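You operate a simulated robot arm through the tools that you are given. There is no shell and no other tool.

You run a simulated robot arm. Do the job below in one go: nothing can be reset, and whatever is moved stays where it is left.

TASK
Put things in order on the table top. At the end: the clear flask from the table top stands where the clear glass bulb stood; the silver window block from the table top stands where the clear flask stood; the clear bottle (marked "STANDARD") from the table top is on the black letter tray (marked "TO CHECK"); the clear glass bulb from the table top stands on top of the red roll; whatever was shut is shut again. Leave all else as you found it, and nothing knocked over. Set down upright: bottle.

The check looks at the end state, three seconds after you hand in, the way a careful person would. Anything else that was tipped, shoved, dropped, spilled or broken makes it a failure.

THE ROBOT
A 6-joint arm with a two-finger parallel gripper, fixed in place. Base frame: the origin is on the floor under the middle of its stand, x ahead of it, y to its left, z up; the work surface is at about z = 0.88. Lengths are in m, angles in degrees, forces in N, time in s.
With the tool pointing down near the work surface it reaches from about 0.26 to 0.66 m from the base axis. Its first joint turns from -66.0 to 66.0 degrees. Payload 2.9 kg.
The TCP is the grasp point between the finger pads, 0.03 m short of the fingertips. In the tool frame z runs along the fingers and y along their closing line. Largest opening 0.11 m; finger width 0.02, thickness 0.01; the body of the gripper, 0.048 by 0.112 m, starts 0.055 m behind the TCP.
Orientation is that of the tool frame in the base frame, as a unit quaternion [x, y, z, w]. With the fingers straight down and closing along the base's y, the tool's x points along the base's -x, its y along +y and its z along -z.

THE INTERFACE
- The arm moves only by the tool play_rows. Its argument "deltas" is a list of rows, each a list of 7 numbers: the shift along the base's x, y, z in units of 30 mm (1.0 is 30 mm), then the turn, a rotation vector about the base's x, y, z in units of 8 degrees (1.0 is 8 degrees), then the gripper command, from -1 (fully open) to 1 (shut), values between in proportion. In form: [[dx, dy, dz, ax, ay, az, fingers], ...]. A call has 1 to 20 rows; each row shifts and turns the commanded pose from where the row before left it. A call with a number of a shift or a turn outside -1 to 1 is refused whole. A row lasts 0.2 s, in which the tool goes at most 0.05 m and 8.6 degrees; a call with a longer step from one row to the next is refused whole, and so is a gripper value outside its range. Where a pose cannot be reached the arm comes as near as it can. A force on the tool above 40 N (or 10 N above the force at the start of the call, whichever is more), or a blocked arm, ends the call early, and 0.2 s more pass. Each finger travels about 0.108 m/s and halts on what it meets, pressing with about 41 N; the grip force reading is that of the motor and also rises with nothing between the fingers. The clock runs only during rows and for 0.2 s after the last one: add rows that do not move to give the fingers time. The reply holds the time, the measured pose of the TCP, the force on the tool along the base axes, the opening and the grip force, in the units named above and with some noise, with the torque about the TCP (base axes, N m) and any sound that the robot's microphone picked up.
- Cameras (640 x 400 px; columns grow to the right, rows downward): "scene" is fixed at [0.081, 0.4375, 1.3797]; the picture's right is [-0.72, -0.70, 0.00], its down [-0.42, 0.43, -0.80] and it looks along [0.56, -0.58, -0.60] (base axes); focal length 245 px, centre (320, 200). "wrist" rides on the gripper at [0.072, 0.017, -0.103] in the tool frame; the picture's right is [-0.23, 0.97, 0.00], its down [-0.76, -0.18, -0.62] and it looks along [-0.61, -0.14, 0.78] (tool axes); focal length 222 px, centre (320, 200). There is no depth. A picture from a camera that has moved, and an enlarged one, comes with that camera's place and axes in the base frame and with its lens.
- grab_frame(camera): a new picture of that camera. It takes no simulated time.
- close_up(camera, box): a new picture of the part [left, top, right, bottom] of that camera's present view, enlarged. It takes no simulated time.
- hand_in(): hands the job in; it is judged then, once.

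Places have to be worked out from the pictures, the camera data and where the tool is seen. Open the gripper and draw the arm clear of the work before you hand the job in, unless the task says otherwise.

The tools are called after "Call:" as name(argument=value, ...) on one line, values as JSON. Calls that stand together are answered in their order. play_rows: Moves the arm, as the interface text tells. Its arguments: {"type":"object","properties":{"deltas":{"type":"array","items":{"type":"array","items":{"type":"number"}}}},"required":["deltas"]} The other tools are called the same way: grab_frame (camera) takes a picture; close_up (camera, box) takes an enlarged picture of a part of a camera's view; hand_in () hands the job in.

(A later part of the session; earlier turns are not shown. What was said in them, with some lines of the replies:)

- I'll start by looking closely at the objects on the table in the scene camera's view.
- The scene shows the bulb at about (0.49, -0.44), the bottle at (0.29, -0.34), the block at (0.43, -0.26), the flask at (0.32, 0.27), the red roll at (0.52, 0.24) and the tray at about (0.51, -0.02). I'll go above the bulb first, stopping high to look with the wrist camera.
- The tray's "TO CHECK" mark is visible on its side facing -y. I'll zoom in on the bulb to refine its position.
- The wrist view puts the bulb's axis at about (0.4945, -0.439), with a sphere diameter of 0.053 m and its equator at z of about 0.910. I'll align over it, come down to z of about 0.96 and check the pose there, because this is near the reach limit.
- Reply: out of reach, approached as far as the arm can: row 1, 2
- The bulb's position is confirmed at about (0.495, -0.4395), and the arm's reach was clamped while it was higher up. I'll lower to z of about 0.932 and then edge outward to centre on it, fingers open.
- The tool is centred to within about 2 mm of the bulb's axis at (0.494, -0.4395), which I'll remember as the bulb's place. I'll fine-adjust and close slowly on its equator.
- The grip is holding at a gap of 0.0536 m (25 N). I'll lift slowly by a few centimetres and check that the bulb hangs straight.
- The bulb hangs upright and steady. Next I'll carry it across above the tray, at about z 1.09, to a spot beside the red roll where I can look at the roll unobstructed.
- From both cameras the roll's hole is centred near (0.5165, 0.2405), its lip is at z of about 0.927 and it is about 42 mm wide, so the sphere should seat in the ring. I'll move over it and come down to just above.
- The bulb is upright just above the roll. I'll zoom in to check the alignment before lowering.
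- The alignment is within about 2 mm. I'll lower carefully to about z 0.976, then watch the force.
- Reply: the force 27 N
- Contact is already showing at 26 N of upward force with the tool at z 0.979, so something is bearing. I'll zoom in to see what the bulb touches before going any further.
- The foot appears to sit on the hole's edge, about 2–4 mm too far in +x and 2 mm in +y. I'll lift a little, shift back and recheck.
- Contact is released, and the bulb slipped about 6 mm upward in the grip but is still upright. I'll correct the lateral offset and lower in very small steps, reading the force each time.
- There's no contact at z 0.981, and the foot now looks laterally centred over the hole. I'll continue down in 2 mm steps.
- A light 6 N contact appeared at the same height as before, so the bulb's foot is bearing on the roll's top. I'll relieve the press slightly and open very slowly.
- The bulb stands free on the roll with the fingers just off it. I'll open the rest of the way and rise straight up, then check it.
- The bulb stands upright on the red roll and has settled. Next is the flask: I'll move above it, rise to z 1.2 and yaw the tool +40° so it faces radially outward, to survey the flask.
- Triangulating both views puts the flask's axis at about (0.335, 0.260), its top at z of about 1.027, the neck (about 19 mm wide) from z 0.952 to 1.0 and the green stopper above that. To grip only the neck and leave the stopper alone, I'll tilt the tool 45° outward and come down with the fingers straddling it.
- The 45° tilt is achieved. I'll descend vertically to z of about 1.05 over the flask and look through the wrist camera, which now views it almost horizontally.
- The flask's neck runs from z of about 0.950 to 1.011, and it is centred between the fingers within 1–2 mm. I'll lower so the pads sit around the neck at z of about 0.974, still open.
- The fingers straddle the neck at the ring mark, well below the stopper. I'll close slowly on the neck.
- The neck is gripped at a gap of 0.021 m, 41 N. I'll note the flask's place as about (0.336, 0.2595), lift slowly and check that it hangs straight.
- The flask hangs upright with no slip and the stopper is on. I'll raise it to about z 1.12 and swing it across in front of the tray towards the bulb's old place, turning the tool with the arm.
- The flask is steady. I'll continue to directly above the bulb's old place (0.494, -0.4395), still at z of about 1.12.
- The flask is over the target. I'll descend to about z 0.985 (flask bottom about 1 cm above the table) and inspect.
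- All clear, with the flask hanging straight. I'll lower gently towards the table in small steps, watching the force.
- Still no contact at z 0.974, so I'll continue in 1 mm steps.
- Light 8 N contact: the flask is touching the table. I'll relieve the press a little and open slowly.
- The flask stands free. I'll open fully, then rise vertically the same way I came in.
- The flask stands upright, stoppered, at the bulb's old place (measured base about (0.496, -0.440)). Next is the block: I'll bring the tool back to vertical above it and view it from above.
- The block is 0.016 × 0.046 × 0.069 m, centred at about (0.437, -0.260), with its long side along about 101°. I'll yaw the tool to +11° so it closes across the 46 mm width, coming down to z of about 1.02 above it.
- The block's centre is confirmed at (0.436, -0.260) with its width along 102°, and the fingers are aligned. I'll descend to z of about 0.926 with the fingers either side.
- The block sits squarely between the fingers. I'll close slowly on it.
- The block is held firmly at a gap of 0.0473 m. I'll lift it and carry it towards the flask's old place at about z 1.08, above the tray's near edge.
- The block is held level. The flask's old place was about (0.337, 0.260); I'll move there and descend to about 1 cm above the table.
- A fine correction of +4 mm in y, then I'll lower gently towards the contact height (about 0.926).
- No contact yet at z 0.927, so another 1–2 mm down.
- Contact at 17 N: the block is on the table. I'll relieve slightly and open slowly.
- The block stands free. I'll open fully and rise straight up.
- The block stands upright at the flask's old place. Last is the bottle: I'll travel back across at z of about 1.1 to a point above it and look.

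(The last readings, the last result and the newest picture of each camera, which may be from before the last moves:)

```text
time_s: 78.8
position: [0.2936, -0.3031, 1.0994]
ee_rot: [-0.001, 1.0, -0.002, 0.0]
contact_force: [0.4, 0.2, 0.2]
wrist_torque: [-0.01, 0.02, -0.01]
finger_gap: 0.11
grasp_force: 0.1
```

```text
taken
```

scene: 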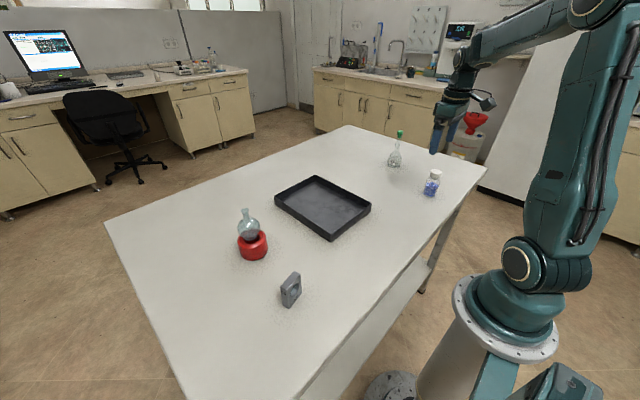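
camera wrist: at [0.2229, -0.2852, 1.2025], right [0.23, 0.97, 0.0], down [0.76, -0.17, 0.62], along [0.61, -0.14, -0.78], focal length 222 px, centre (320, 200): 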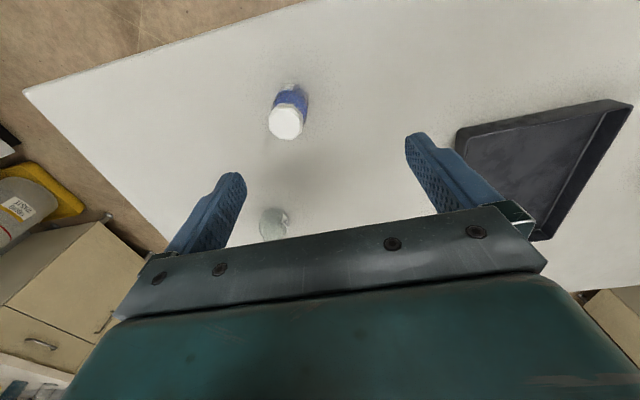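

Call:
close_up(camera="wrist", box=[240, 70, 340, 150])

Call:
close_up(camera="scene", box=[405, 155, 460, 210])

```text
5.00 times, centred on (290, 110) of wrist
camera zoom: at [0.2229, -0.2852, 1.2025], right [0.23, 0.97, 0.0], down [0.76, -0.17, 0.62], along [0.61, -0.14, -0.78], focal length 1111 px, centre (470, 650)
```

zoom: 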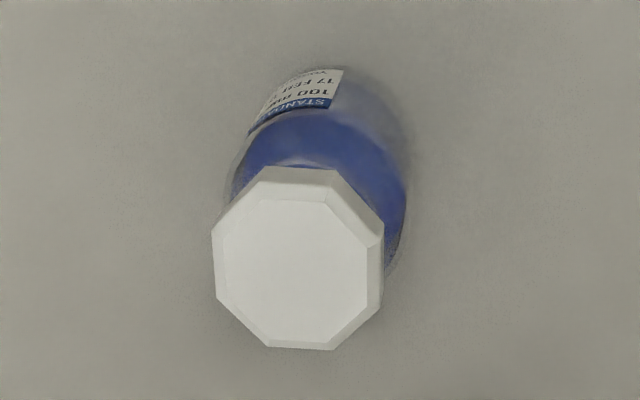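

```text
7.27 times, centred on (432, 182) of scene
camera zoom: at [0.081, 0.4375, 1.3797], right [-0.72, -0.7, 0.0], down [-0.42, 0.43, -0.8], along [0.56, -0.58, -0.6], focal length 1779 px, centre (-498, 327)
```

zoom: 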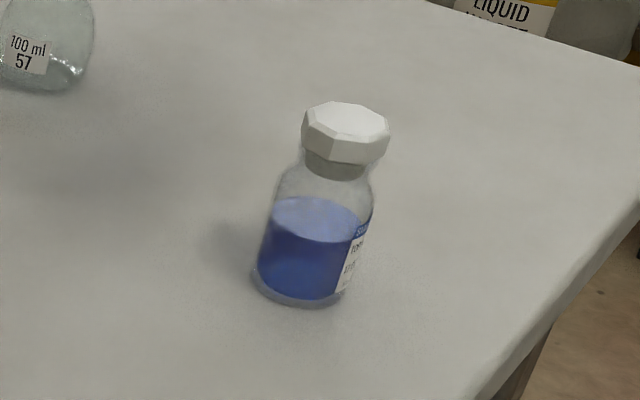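

The label reads "STANDARD". I place the bottle's axis at (0.296, -0.341) with its top at z of about 0.966. I'll align over it and descend to z of about 0.99 to recheck.

Call:
play_rows(deltas=[[0.04, -0.5, 0, 0, 0, 0, -1], [0.04, -0.5, 0, 0, 0, 0, -1], [0, -0.26, -0.3, 0, 0, 0, -1], [0, 0, -0.6, 0, 0, 0, -1], [0, 0, -0.8, 0, 0, 0, -1], [0, 0, -0.8, 0, 0, 0, -1], [0, 0, -0.6, 0, 0, 0, -1], [0, 0, -0.4, 0, 0, 0, -1], [0, 0, 0, 0, 0, 0, -1]])

Call:
grab_frame(camera="wrist")

Call:
close_up(camera="scene", box=[390, 120, 480, 210])

```text
time_s: 80.8
position: [0.2977, -0.3405, 0.995]
ee_rot: [-0.001, 1.0, -0.002, 0.0]
contact_force: [-0.4, -0.8, 0.2]
wrist_torque: [-0.04, -0.01, 0.01]
finger_gap: 0.1101
grasp_force: 0.0
```

```text
taken
camera wrist: at [0.2266, -0.3233, 1.0977], right [0.23, 0.97, 0.0], down [0.76, -0.17, 0.62], along [0.61, -0.14, -0.78], focal length 222 px, centre (320, 200)
```

wrist: 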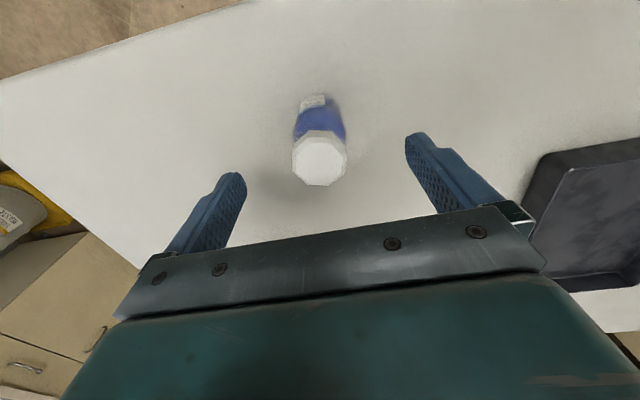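

```text
4.44 times, centred on (435, 165) of scene
camera zoom: at [0.081, 0.4375, 1.3797], right [-0.72, -0.7, 0.0], down [-0.42, 0.43, -0.8], along [0.56, -0.58, -0.6], focal length 1087 px, centre (-191, 356)
```

zoom: 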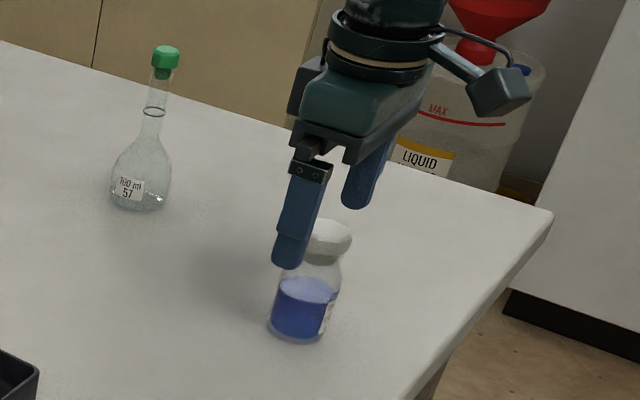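

The bottle is centred between the fingers (axis about (0.296, -0.340)). I'll descend to z of about 0.924.

Call:
play_rows(deltas=[[-0.05, 0.02, -0.3, 0, 0, 0, -1], [0, 0, -0.6, 0, 0, 0, -1], [0, 0, -0.6, 0, 0, 0, -1], [0, 0, -0.5, 0, 0, 0, -1], [0, 0, -0.35, 0, 0, 0, -1], [0, 0, 0, 0, 0, 0, -1]])

Call:
grab_frame(camera="wrist")

Call:
close_up(camera="scene", box=[390, 130, 480, 210])

```text
time_s: 82.2
position: [0.297, -0.3401, 0.9255]
ee_rot: [0.0, 1.0, -0.002, -0.001]
contact_force: [-0.2, -0.1, -0.2]
wrist_torque: [0.0, -0.06, -0.01]
finger_gap: 0.11
grasp_force: 0.0
```

```text
taken
camera wrist: at [0.2252, -0.323, 1.0275], right [0.23, 0.97, 0.0], down [0.76, -0.17, 0.62], along [0.61, -0.14, -0.78], focal length 222 px, centre (320, 200)
```

wrist: 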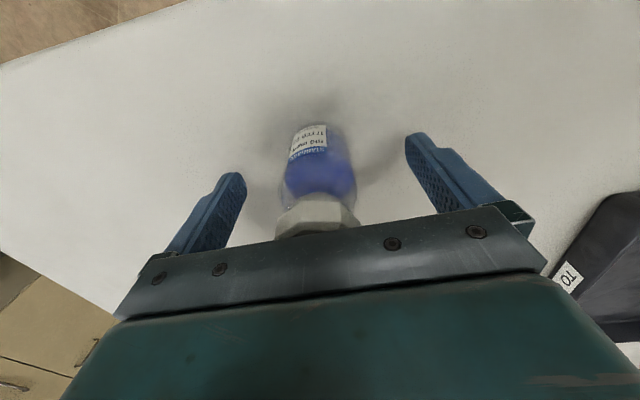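

```text
5.00 times, centred on (435, 170) of scene
camera zoom: at [0.081, 0.4375, 1.3797], right [-0.72, -0.7, 0.0], down [-0.42, 0.43, -0.8], along [0.56, -0.58, -0.6], focal length 1223 px, centre (-255, 350)
```

zoom: 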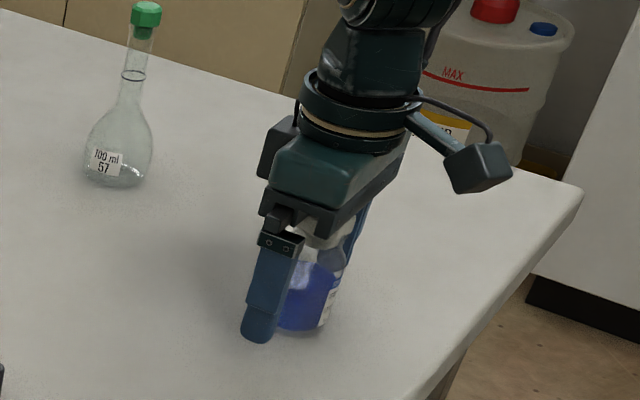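

The fingers straddle the bottle's body. I'll close slowly.

Call:
play_rows(deltas=[[0, 0, 0, 0, 0, 0, -0.6], [0, 0, 0, 0, 0, 0, -0.3], [0, 0, 0, 0, 0, 0, -0.1], [0, 0, 0, 0, 0, 0, 0.0], [0, 0, 0, 0, 0, 0, 0.05], [0, 0, 0, 0, 0, 0, 0.1], [0, 0, 0, 0, 0, 0, 0.15], [0, 0, 0, 0, 0, 0, 0.22], [0, 0, 0, 0, 0, 0, 0.35], [0, 0, 0, 0, 0, 0, 0.5], [0, 0, 0, 0, 0, 0, 0.5]])

Call:
grab_frame(camera="wrist")

```text
time_s: 84.6
position: [0.2971, -0.3403, 0.9258]
ee_rot: [-0.001, 1.0, -0.002, 0.0]
contact_force: [0.7, -0.3, 0.7]
wrist_torque: [0.05, -0.03, 0.0]
finger_gap: 0.0424
grasp_force: 41.2
```

```text
taken
camera wrist: at [0.2253, -0.323, 1.0278], right [0.23, 0.97, 0.0], down [0.76, -0.17, 0.62], along [0.61, -0.14, -0.78], focal length 222 px, centre (320, 200)
```

wrist: 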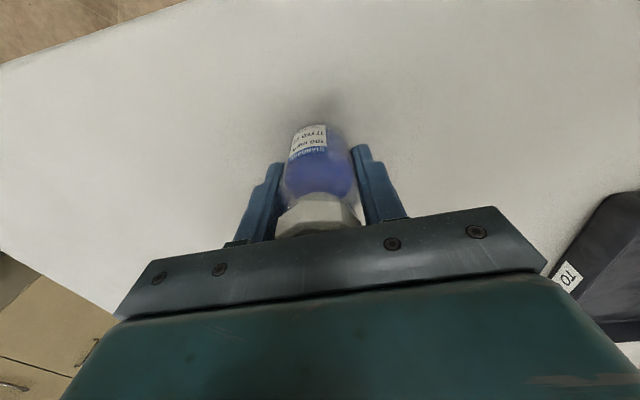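

The bottle's body is held at a gap of 0.0424 m, wider than its 36 mm cap, so the grip is on the glass. I'll lift slowly and check.

Call:
play_rows(deltas=[[0, 0, 0.1, 0, 0, 0, 0.5], [0, 0, 0.3, 0, 0, 0, 0.5], [0, 0, 0.5, 0, 0, 0, 0.5], [0, 0, 0.5, 0, 0, 0, 0.5], [0, 0, 0, 0, 0, 0, 0.5]])

Call:
close_up(camera="scene", box=[390, 120, 480, 210])

Call:
close_up(camera="wrist", box=[240, 100, 400, 240])

```text
time_s: 85.8
position: [0.2973, -0.34, 0.9681]
ee_rot: [-0.001, 1.0, -0.001, 0.0]
contact_force: [0.9, 0.4, -0.8]
wrist_torque: [0.01, 0.02, 0.0]
finger_gap: 0.0424
grasp_force: 41.0
```

```text
4.44 times, centred on (435, 165) of scene
camera zoom: at [0.081, 0.4375, 1.3797], right [-0.72, -0.7, 0.0], down [-0.42, 0.43, -0.8], along [0.56, -0.58, -0.6], focal length 1087 px, centre (-191, 356)
```

zoom: 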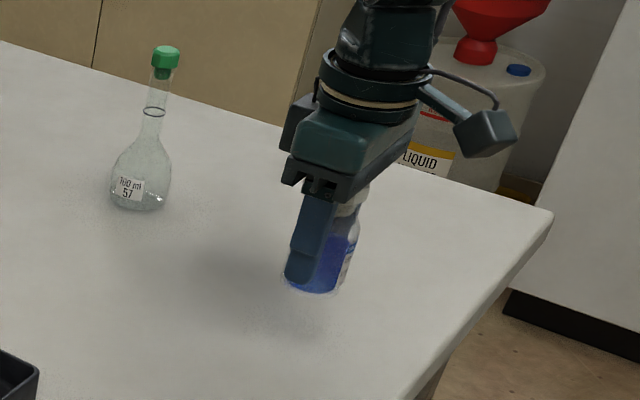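

```text
2.86 times, centred on (320, 170) of wrist
camera zoom: at [0.2248, -0.3232, 1.0703], right [0.23, 0.97, 0.0], down [0.76, -0.17, 0.62], along [0.61, -0.14, -0.78], focal length 635 px, centre (320, 286)
```

zoom: 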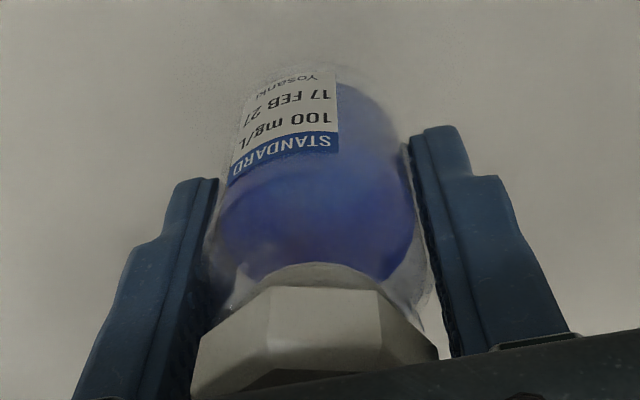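

The bottle is held upright with its cap on. I'll raise it and carry it over to the tray's middle (about (0.49, -0.015)).

Call:
play_rows(deltas=[[0, 0, 0.4, 0, 0, 0, 0.5], [0, 0, 0.8, 0, 0, 0, 0.5], [0.1, 0.2, 0.9, 0, 0, 0, 0.5], [0.3, 0.5, 0.9, 0, 0, 0, 0.5], [0.5, 0.84, 0.2, 0, 0, 0, 0.5], [0.5, 0.84, 0, 0, 0, 0, 0.5], [0.5, 0.84, 0, 0, 0, 0, 0.5], [0.5, 0.84, 0, 0, 0, 0, 0.5], [0.5, 0.84, 0, 0, 0, 0, 0.5], [0.5, 0.84, 0, 0, 0, 0, 0.5], [0.5, 0.84, 0, 0, 0, 0, 0.5], [0.5, 0.84, 0, 0, 0, 0, 0.5], [0.5, 0.84, 0, 0, 0, 0, 0.5], [0.5, 0.84, 0, 0, 0, 0, 0.5], [0.5, 0.84, 0, 0, 0, 0, 0.5], [0.4, 0.6, 0, 0, 0, 0, 0.5], [0.13, 0.3, 0, 0, 0, 0, 0.5], [0, 0, 0, 0, 0, 0, 0.5]])

Call:
grab_frame(camera="wrist")

Call:
grab_frame(camera="scene")

```text
time_s: 89.6
position: [0.4905, -0.0155, 1.0623]
ee_rot: [-0.001, 1.0, -0.002, 0.0]
contact_force: [-0.6, -0.7, -0.9]
wrist_torque: [-0.04, -0.02, -0.01]
finger_gap: 0.0421
grasp_force: 41.1
```

```text
taken
camera wrist: at [0.4176, 0.0009, 1.1653], right [0.23, 0.97, 0.0], down [0.76, -0.17, 0.62], along [0.61, -0.14, -0.78], focal length 222 px, centre (320, 200)
```

wrist: 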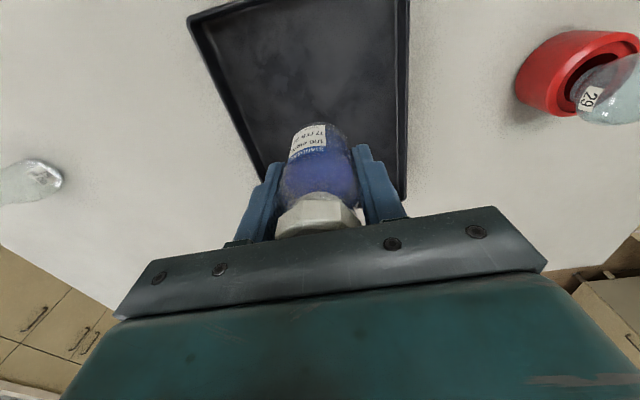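

```text
taken
```

scene: 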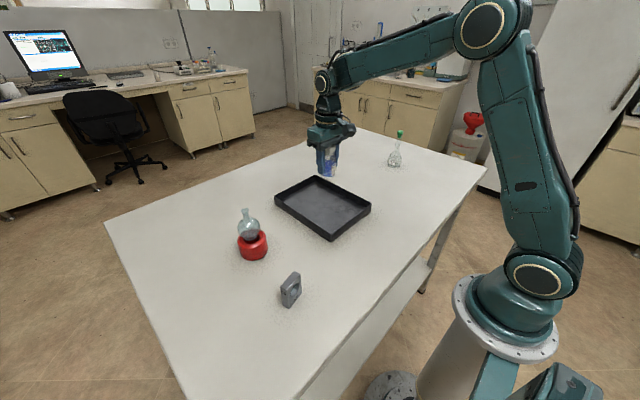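

The bottle is centred over the tray's floor, with about 9 cm or more to each wall. I'll descend to about 1 cm above the floor.

Call:
play_rows(deltas=[[0, 0, -0.4, 0, 0, 0, 0.5], [0, 0, -0.8, 0, 0, 0, 0.5], [0, 0, -0.9, 0, 0, 0, 0.5], [0, 0, -0.8, 0, 0, 0, 0.5], [0, 0, -0.6, 0, 0, 0, 0.5], [0, 0, -0.4, 0, 0, 0, 0.5], [0, 0, 0, 0, 0, 0, 0.5]])

Call:
close_up(camera="scene", box=[265, 130, 393, 245])

Call:
grab_frame(camera="wrist")

```text
time_s: 91.2
position: [0.4911, -0.0164, 0.9465]
ee_rot: [-0.001, 1.0, -0.002, 0.0]
contact_force: [0.3, -0.8, -0.9]
wrist_torque: [0.01, -0.02, 0.02]
finger_gap: 0.0422
grasp_force: 41.2
```

```text
3.48 times, centred on (329, 188) of scene
camera zoom: at [0.081, 0.4375, 1.3797], right [-0.72, -0.7, 0.0], down [-0.42, 0.43, -0.8], along [0.56, -0.58, -0.6], focal length 851 px, centre (289, 244)
```

zoom: 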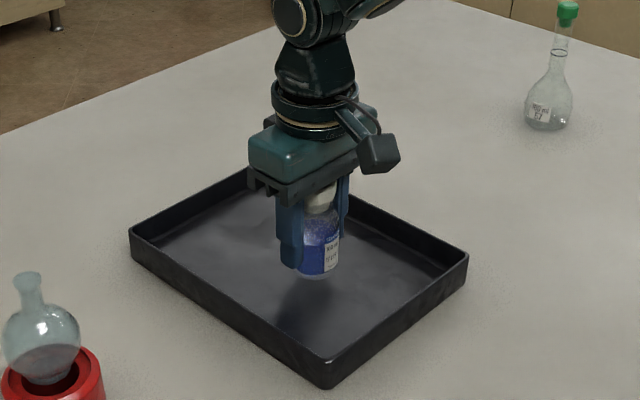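

```text
taken
camera wrist: at [0.419, 0.0004, 1.0494], right [0.23, 0.97, 0.0], down [0.76, -0.17, 0.62], along [0.61, -0.14, -0.78], focal length 222 px, centre (320, 200)
```

wrist: 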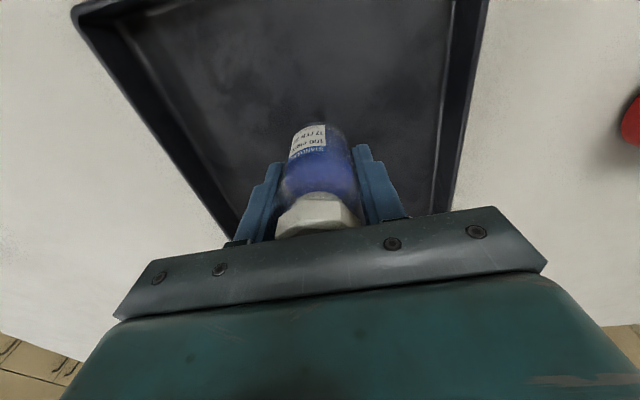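

The bottle is inside the tray's outline, about 2 cm above the floor. I'll lower in small steps, watching the force.

Call:
play_rows(deltas=[[0, 0, -0.2, 0, 0, 0, 0.5], [0, 0, -0.15, 0, 0, 0, 0.5], [0, 0, 0, 0, 0, 0, 0.5]])

```text
time_s: 92.0
position: [0.4901, -0.0178, 0.9362]
ee_rot: [0.0, 1.0, -0.002, 0.001]
contact_force: [0.0, 0.1, -1.1]
wrist_torque: [0.02, 0.01, 0.0]
finger_gap: 0.0423
grasp_force: 41.2
```

Call:
play_rows(deltas=[[0, 0, -0.1, 0, 0, 0, 0.5], [0, 0, 0, 0, 0, 0, 0.5]])

```text
time_s: 92.6
position: [0.4909, -0.016, 0.9343]
ee_rot: [0.0, 1.0, -0.001, 0.002]
contact_force: [-0.9, -1.1, 9.6]
wrist_torque: [-0.05, 0.08, -0.02]
finger_gap: 0.0425
grasp_force: 40.7
```

Contact at 9.6 N: the bottle is on the tray's floor. I'll relieve slightly and open slowly.

Call:
play_rows(deltas=[[0, 0, 0.025, 0, 0, 0, 0.42], [0, 0, 0, 0, 0, 0, 0.34], [0, 0, 0, 0, 0, 0, 0.28], [0, 0, 0, 0, 0, 0, 0.25], [0, 0, 0, 0, 0, 0, 0.23], [0, 0, 0, 0, 0, 0, 0.21], [0, 0, 0, 0, 0, 0, 0.18], [0, 0, 0, 0, 0, 0, 0.12], [0, 0, 0, 0, 0, 0, 0.04], [0, 0, 0, 0, 0, 0, -0.1]])

Call:
grab_frame(camera="wrist")

Call:
close_up(camera="scene", box=[285, 150, 375, 230])

```text
time_s: 94.8
position: [0.4889, -0.0161, 0.9326]
ee_rot: [-0.001, 1.0, -0.002, 0.0]
contact_force: [0.2, -0.4, 1.1]
wrist_torque: [0.02, 0.01, -0.02]
finger_gap: 0.0607
grasp_force: 0.0
```

```text
taken
camera wrist: at [0.4183, 0.0007, 1.0356], right [0.23, 0.97, 0.0], down [0.76, -0.17, 0.62], along [0.61, -0.14, -0.78], focal length 222 px, centre (320, 200)
```

wrist: 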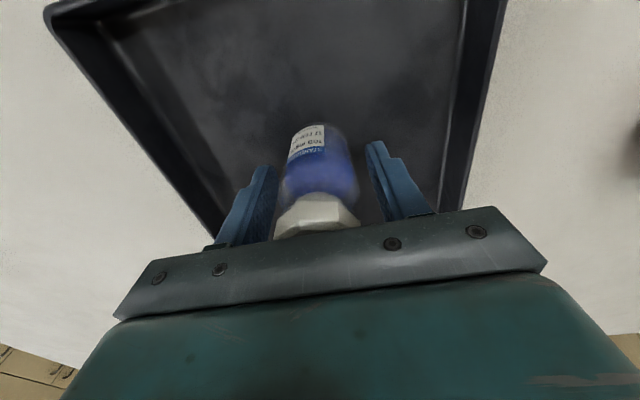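

```text
5.00 times, centred on (330, 190) of scene
camera zoom: at [0.081, 0.4375, 1.3797], right [-0.72, -0.7, 0.0], down [-0.42, 0.43, -0.8], along [0.56, -0.58, -0.6], focal length 1223 px, centre (270, 250)
```

zoom: 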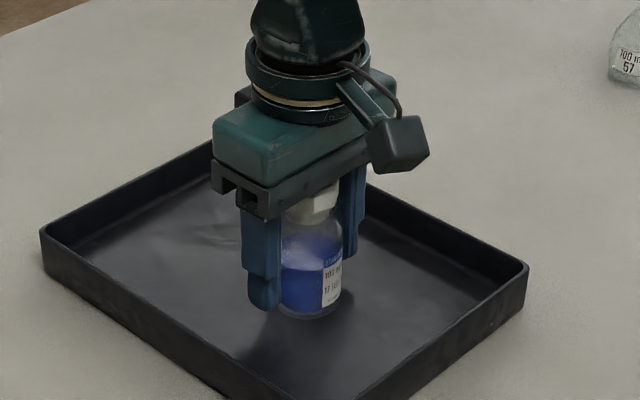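

The bottle stands free in the tray. I'll open a bit more, rise straight up above everything, and retreat towards the starting pose.

Call:
play_rows(deltas=[[0, 0, 0, 0, 0, 0, -0.3], [0, 0, 0, 0, 0, 0, -0.6], [0, 0, 0, 0, 0, 0, -0.6], [0, 0, 0.3, 0, 0, 0, -0.6], [0, 0, 0.6, 0, 0, 0, -0.6], [0, 0, 0.9, 0, 0, 0, -0.7], [0, 0, 1, 0, 0, 0, -1], [0, 0, 1, 0, 0, 0, -1], [0, 0, 1, 0, 0, 0, -1], [0, 0, 1, 0, 0, 0, -1], [0, 0, 1, 0, 0, 0, -1], [-0.3, -0.4, 1, 0, 0, 0, -1], [-0.6, -0.7, 0.8, 0, 0, 0, -1], [-0.8, -0.9, 0.4, 0, 0, 0, -1], [-0.8, -0.9, 0, 0, 0, 0, -1], [-0.8, -0.9, 0, 0, 0, 0, -1], [-0.8, -0.9, 0, 0, 0, 0, -1], [-0.6, -0.9, 0, 0, 0, 0, -1], [-0.3, -0.5, 0, 0, 0, 0, -1], [0, 0, 0, 0, 0, 0, -1]])

Call:
grab_frame(camera="scene")

Call:
grab_frame(camera="wrist")

```text
time_s: 99.0
position: [0.3389, -0.1973, 1.2036]
ee_rot: [0.0, 1.0, -0.002, -0.001]
contact_force: [-0.3, 0.3, -0.3]
wrist_torque: [-0.03, -0.02, 0.0]
finger_gap: 0.1101
grasp_force: 0.1
```

```text
taken
```

scene: 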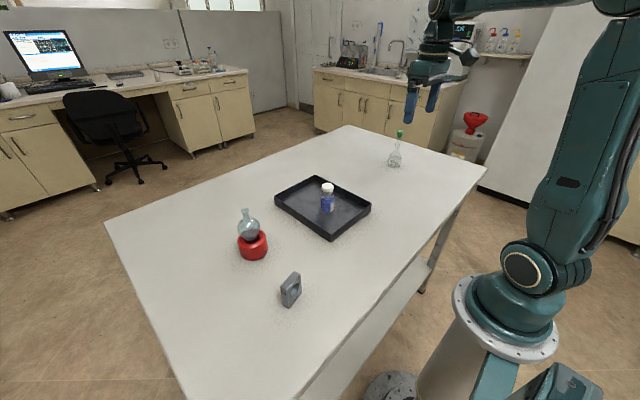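

```text
taken
camera wrist: at [0.2676, -0.1804, 1.3059], right [0.23, 0.97, 0.0], down [0.76, -0.17, 0.62], along [0.61, -0.14, -0.78], focal length 222 px, centre (320, 200)
```

wrist: 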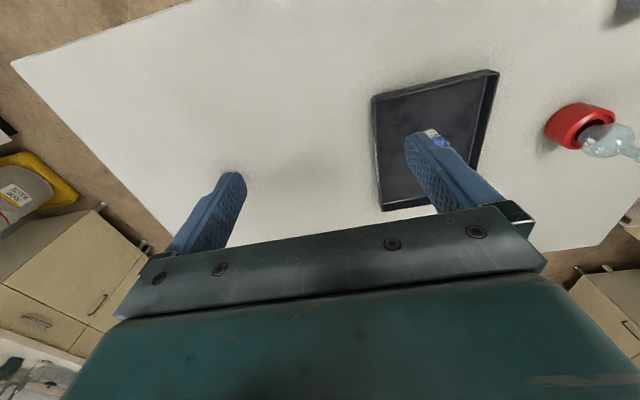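

I'll take a final close look at each object before handing in.

Call:
close_up(camera="scene", box=[220, 195, 320, 315])

Call:
close_up(camera="scene", box=[265, 165, 385, 250])

Call:
close_up(camera="scene", box=[360, 120, 440, 180])

```text
3.33 times, centred on (270, 255) of scene
camera zoom: at [0.081, 0.4375, 1.3797], right [-0.72, -0.7, 0.0], down [-0.42, 0.43, -0.8], along [0.56, -0.58, -0.6], focal length 815 px, centre (487, 17)
```

zoom: 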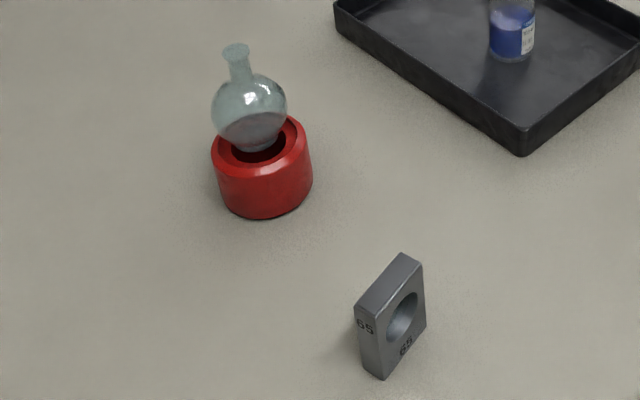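

```text
4.71 times, centred on (325, 208) of scene
camera zoom: at [0.081, 0.4375, 1.3797], right [-0.72, -0.7, 0.0], down [-0.42, 0.43, -0.8], along [0.56, -0.58, -0.6], focal length 1151 px, centre (296, 165)
```

zoom: 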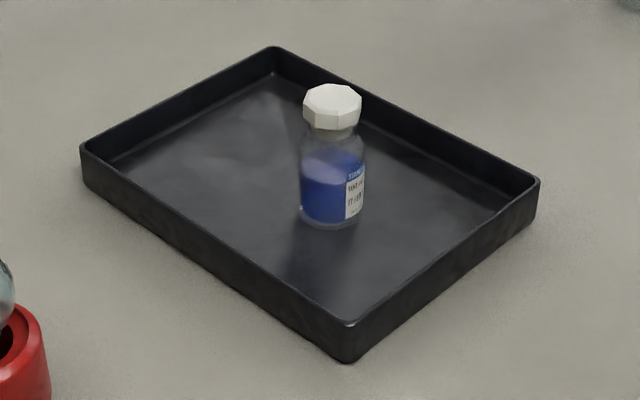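

```text
6.67 times, centred on (400, 150) of scene
camera zoom: at [0.081, 0.4375, 1.3797], right [-0.72, -0.7, 0.0], down [-0.42, 0.43, -0.8], along [0.56, -0.58, -0.6], focal length 1631 px, centre (-213, 533)
```

zoom: 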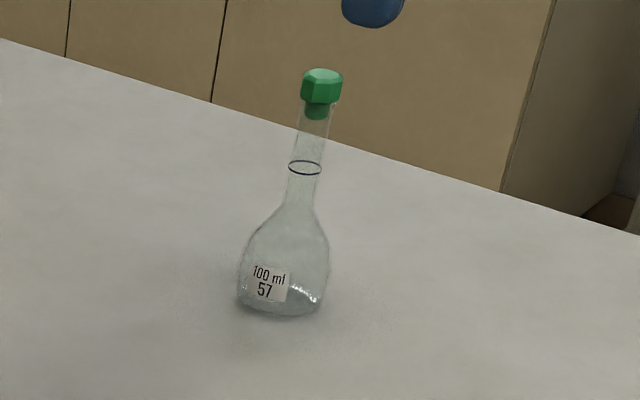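

All four items are upright and where they belong: bulb on the red roll, flask (stoppered) at the bulb's place, block at the flask's place and capped bottle in the "TO CHECK" tray. The gripper is open and the arm is clear, so I'm handing in.

Call:
hand_in()

```text
The job is handed in.
```

I finished the job and handed it in; the hand-in only confirmed receipt, with no pass or fail result. In the last close-ups, just before handing in:

- **Bulb:** it stands upright on top of the red roll. It bears at about the roll's rim height instead of sinking into the hole. On the first try it touched early and slipped about 6 mm up in the grip, so I lifted, re-centred and set it down again.
- **Flask:** it stands, stopper still on, where the bulb stood. I measured its base at about (0.497, -0.441), against about (0.494, -0.440) for the bulb.
- **Block:** it stands upright at about (0.335, 0.262), against about (0.337, 0.260) for the flask.
- **Bottle:** the "STANDARD" bottle is upright near the middle of the "TO CHECK" tray, with its cap on.

I saw nothing knocked over, and the tray and roll appeared not to have moved. The gripper is open and the arm is back near its starting pose, clear of the table.
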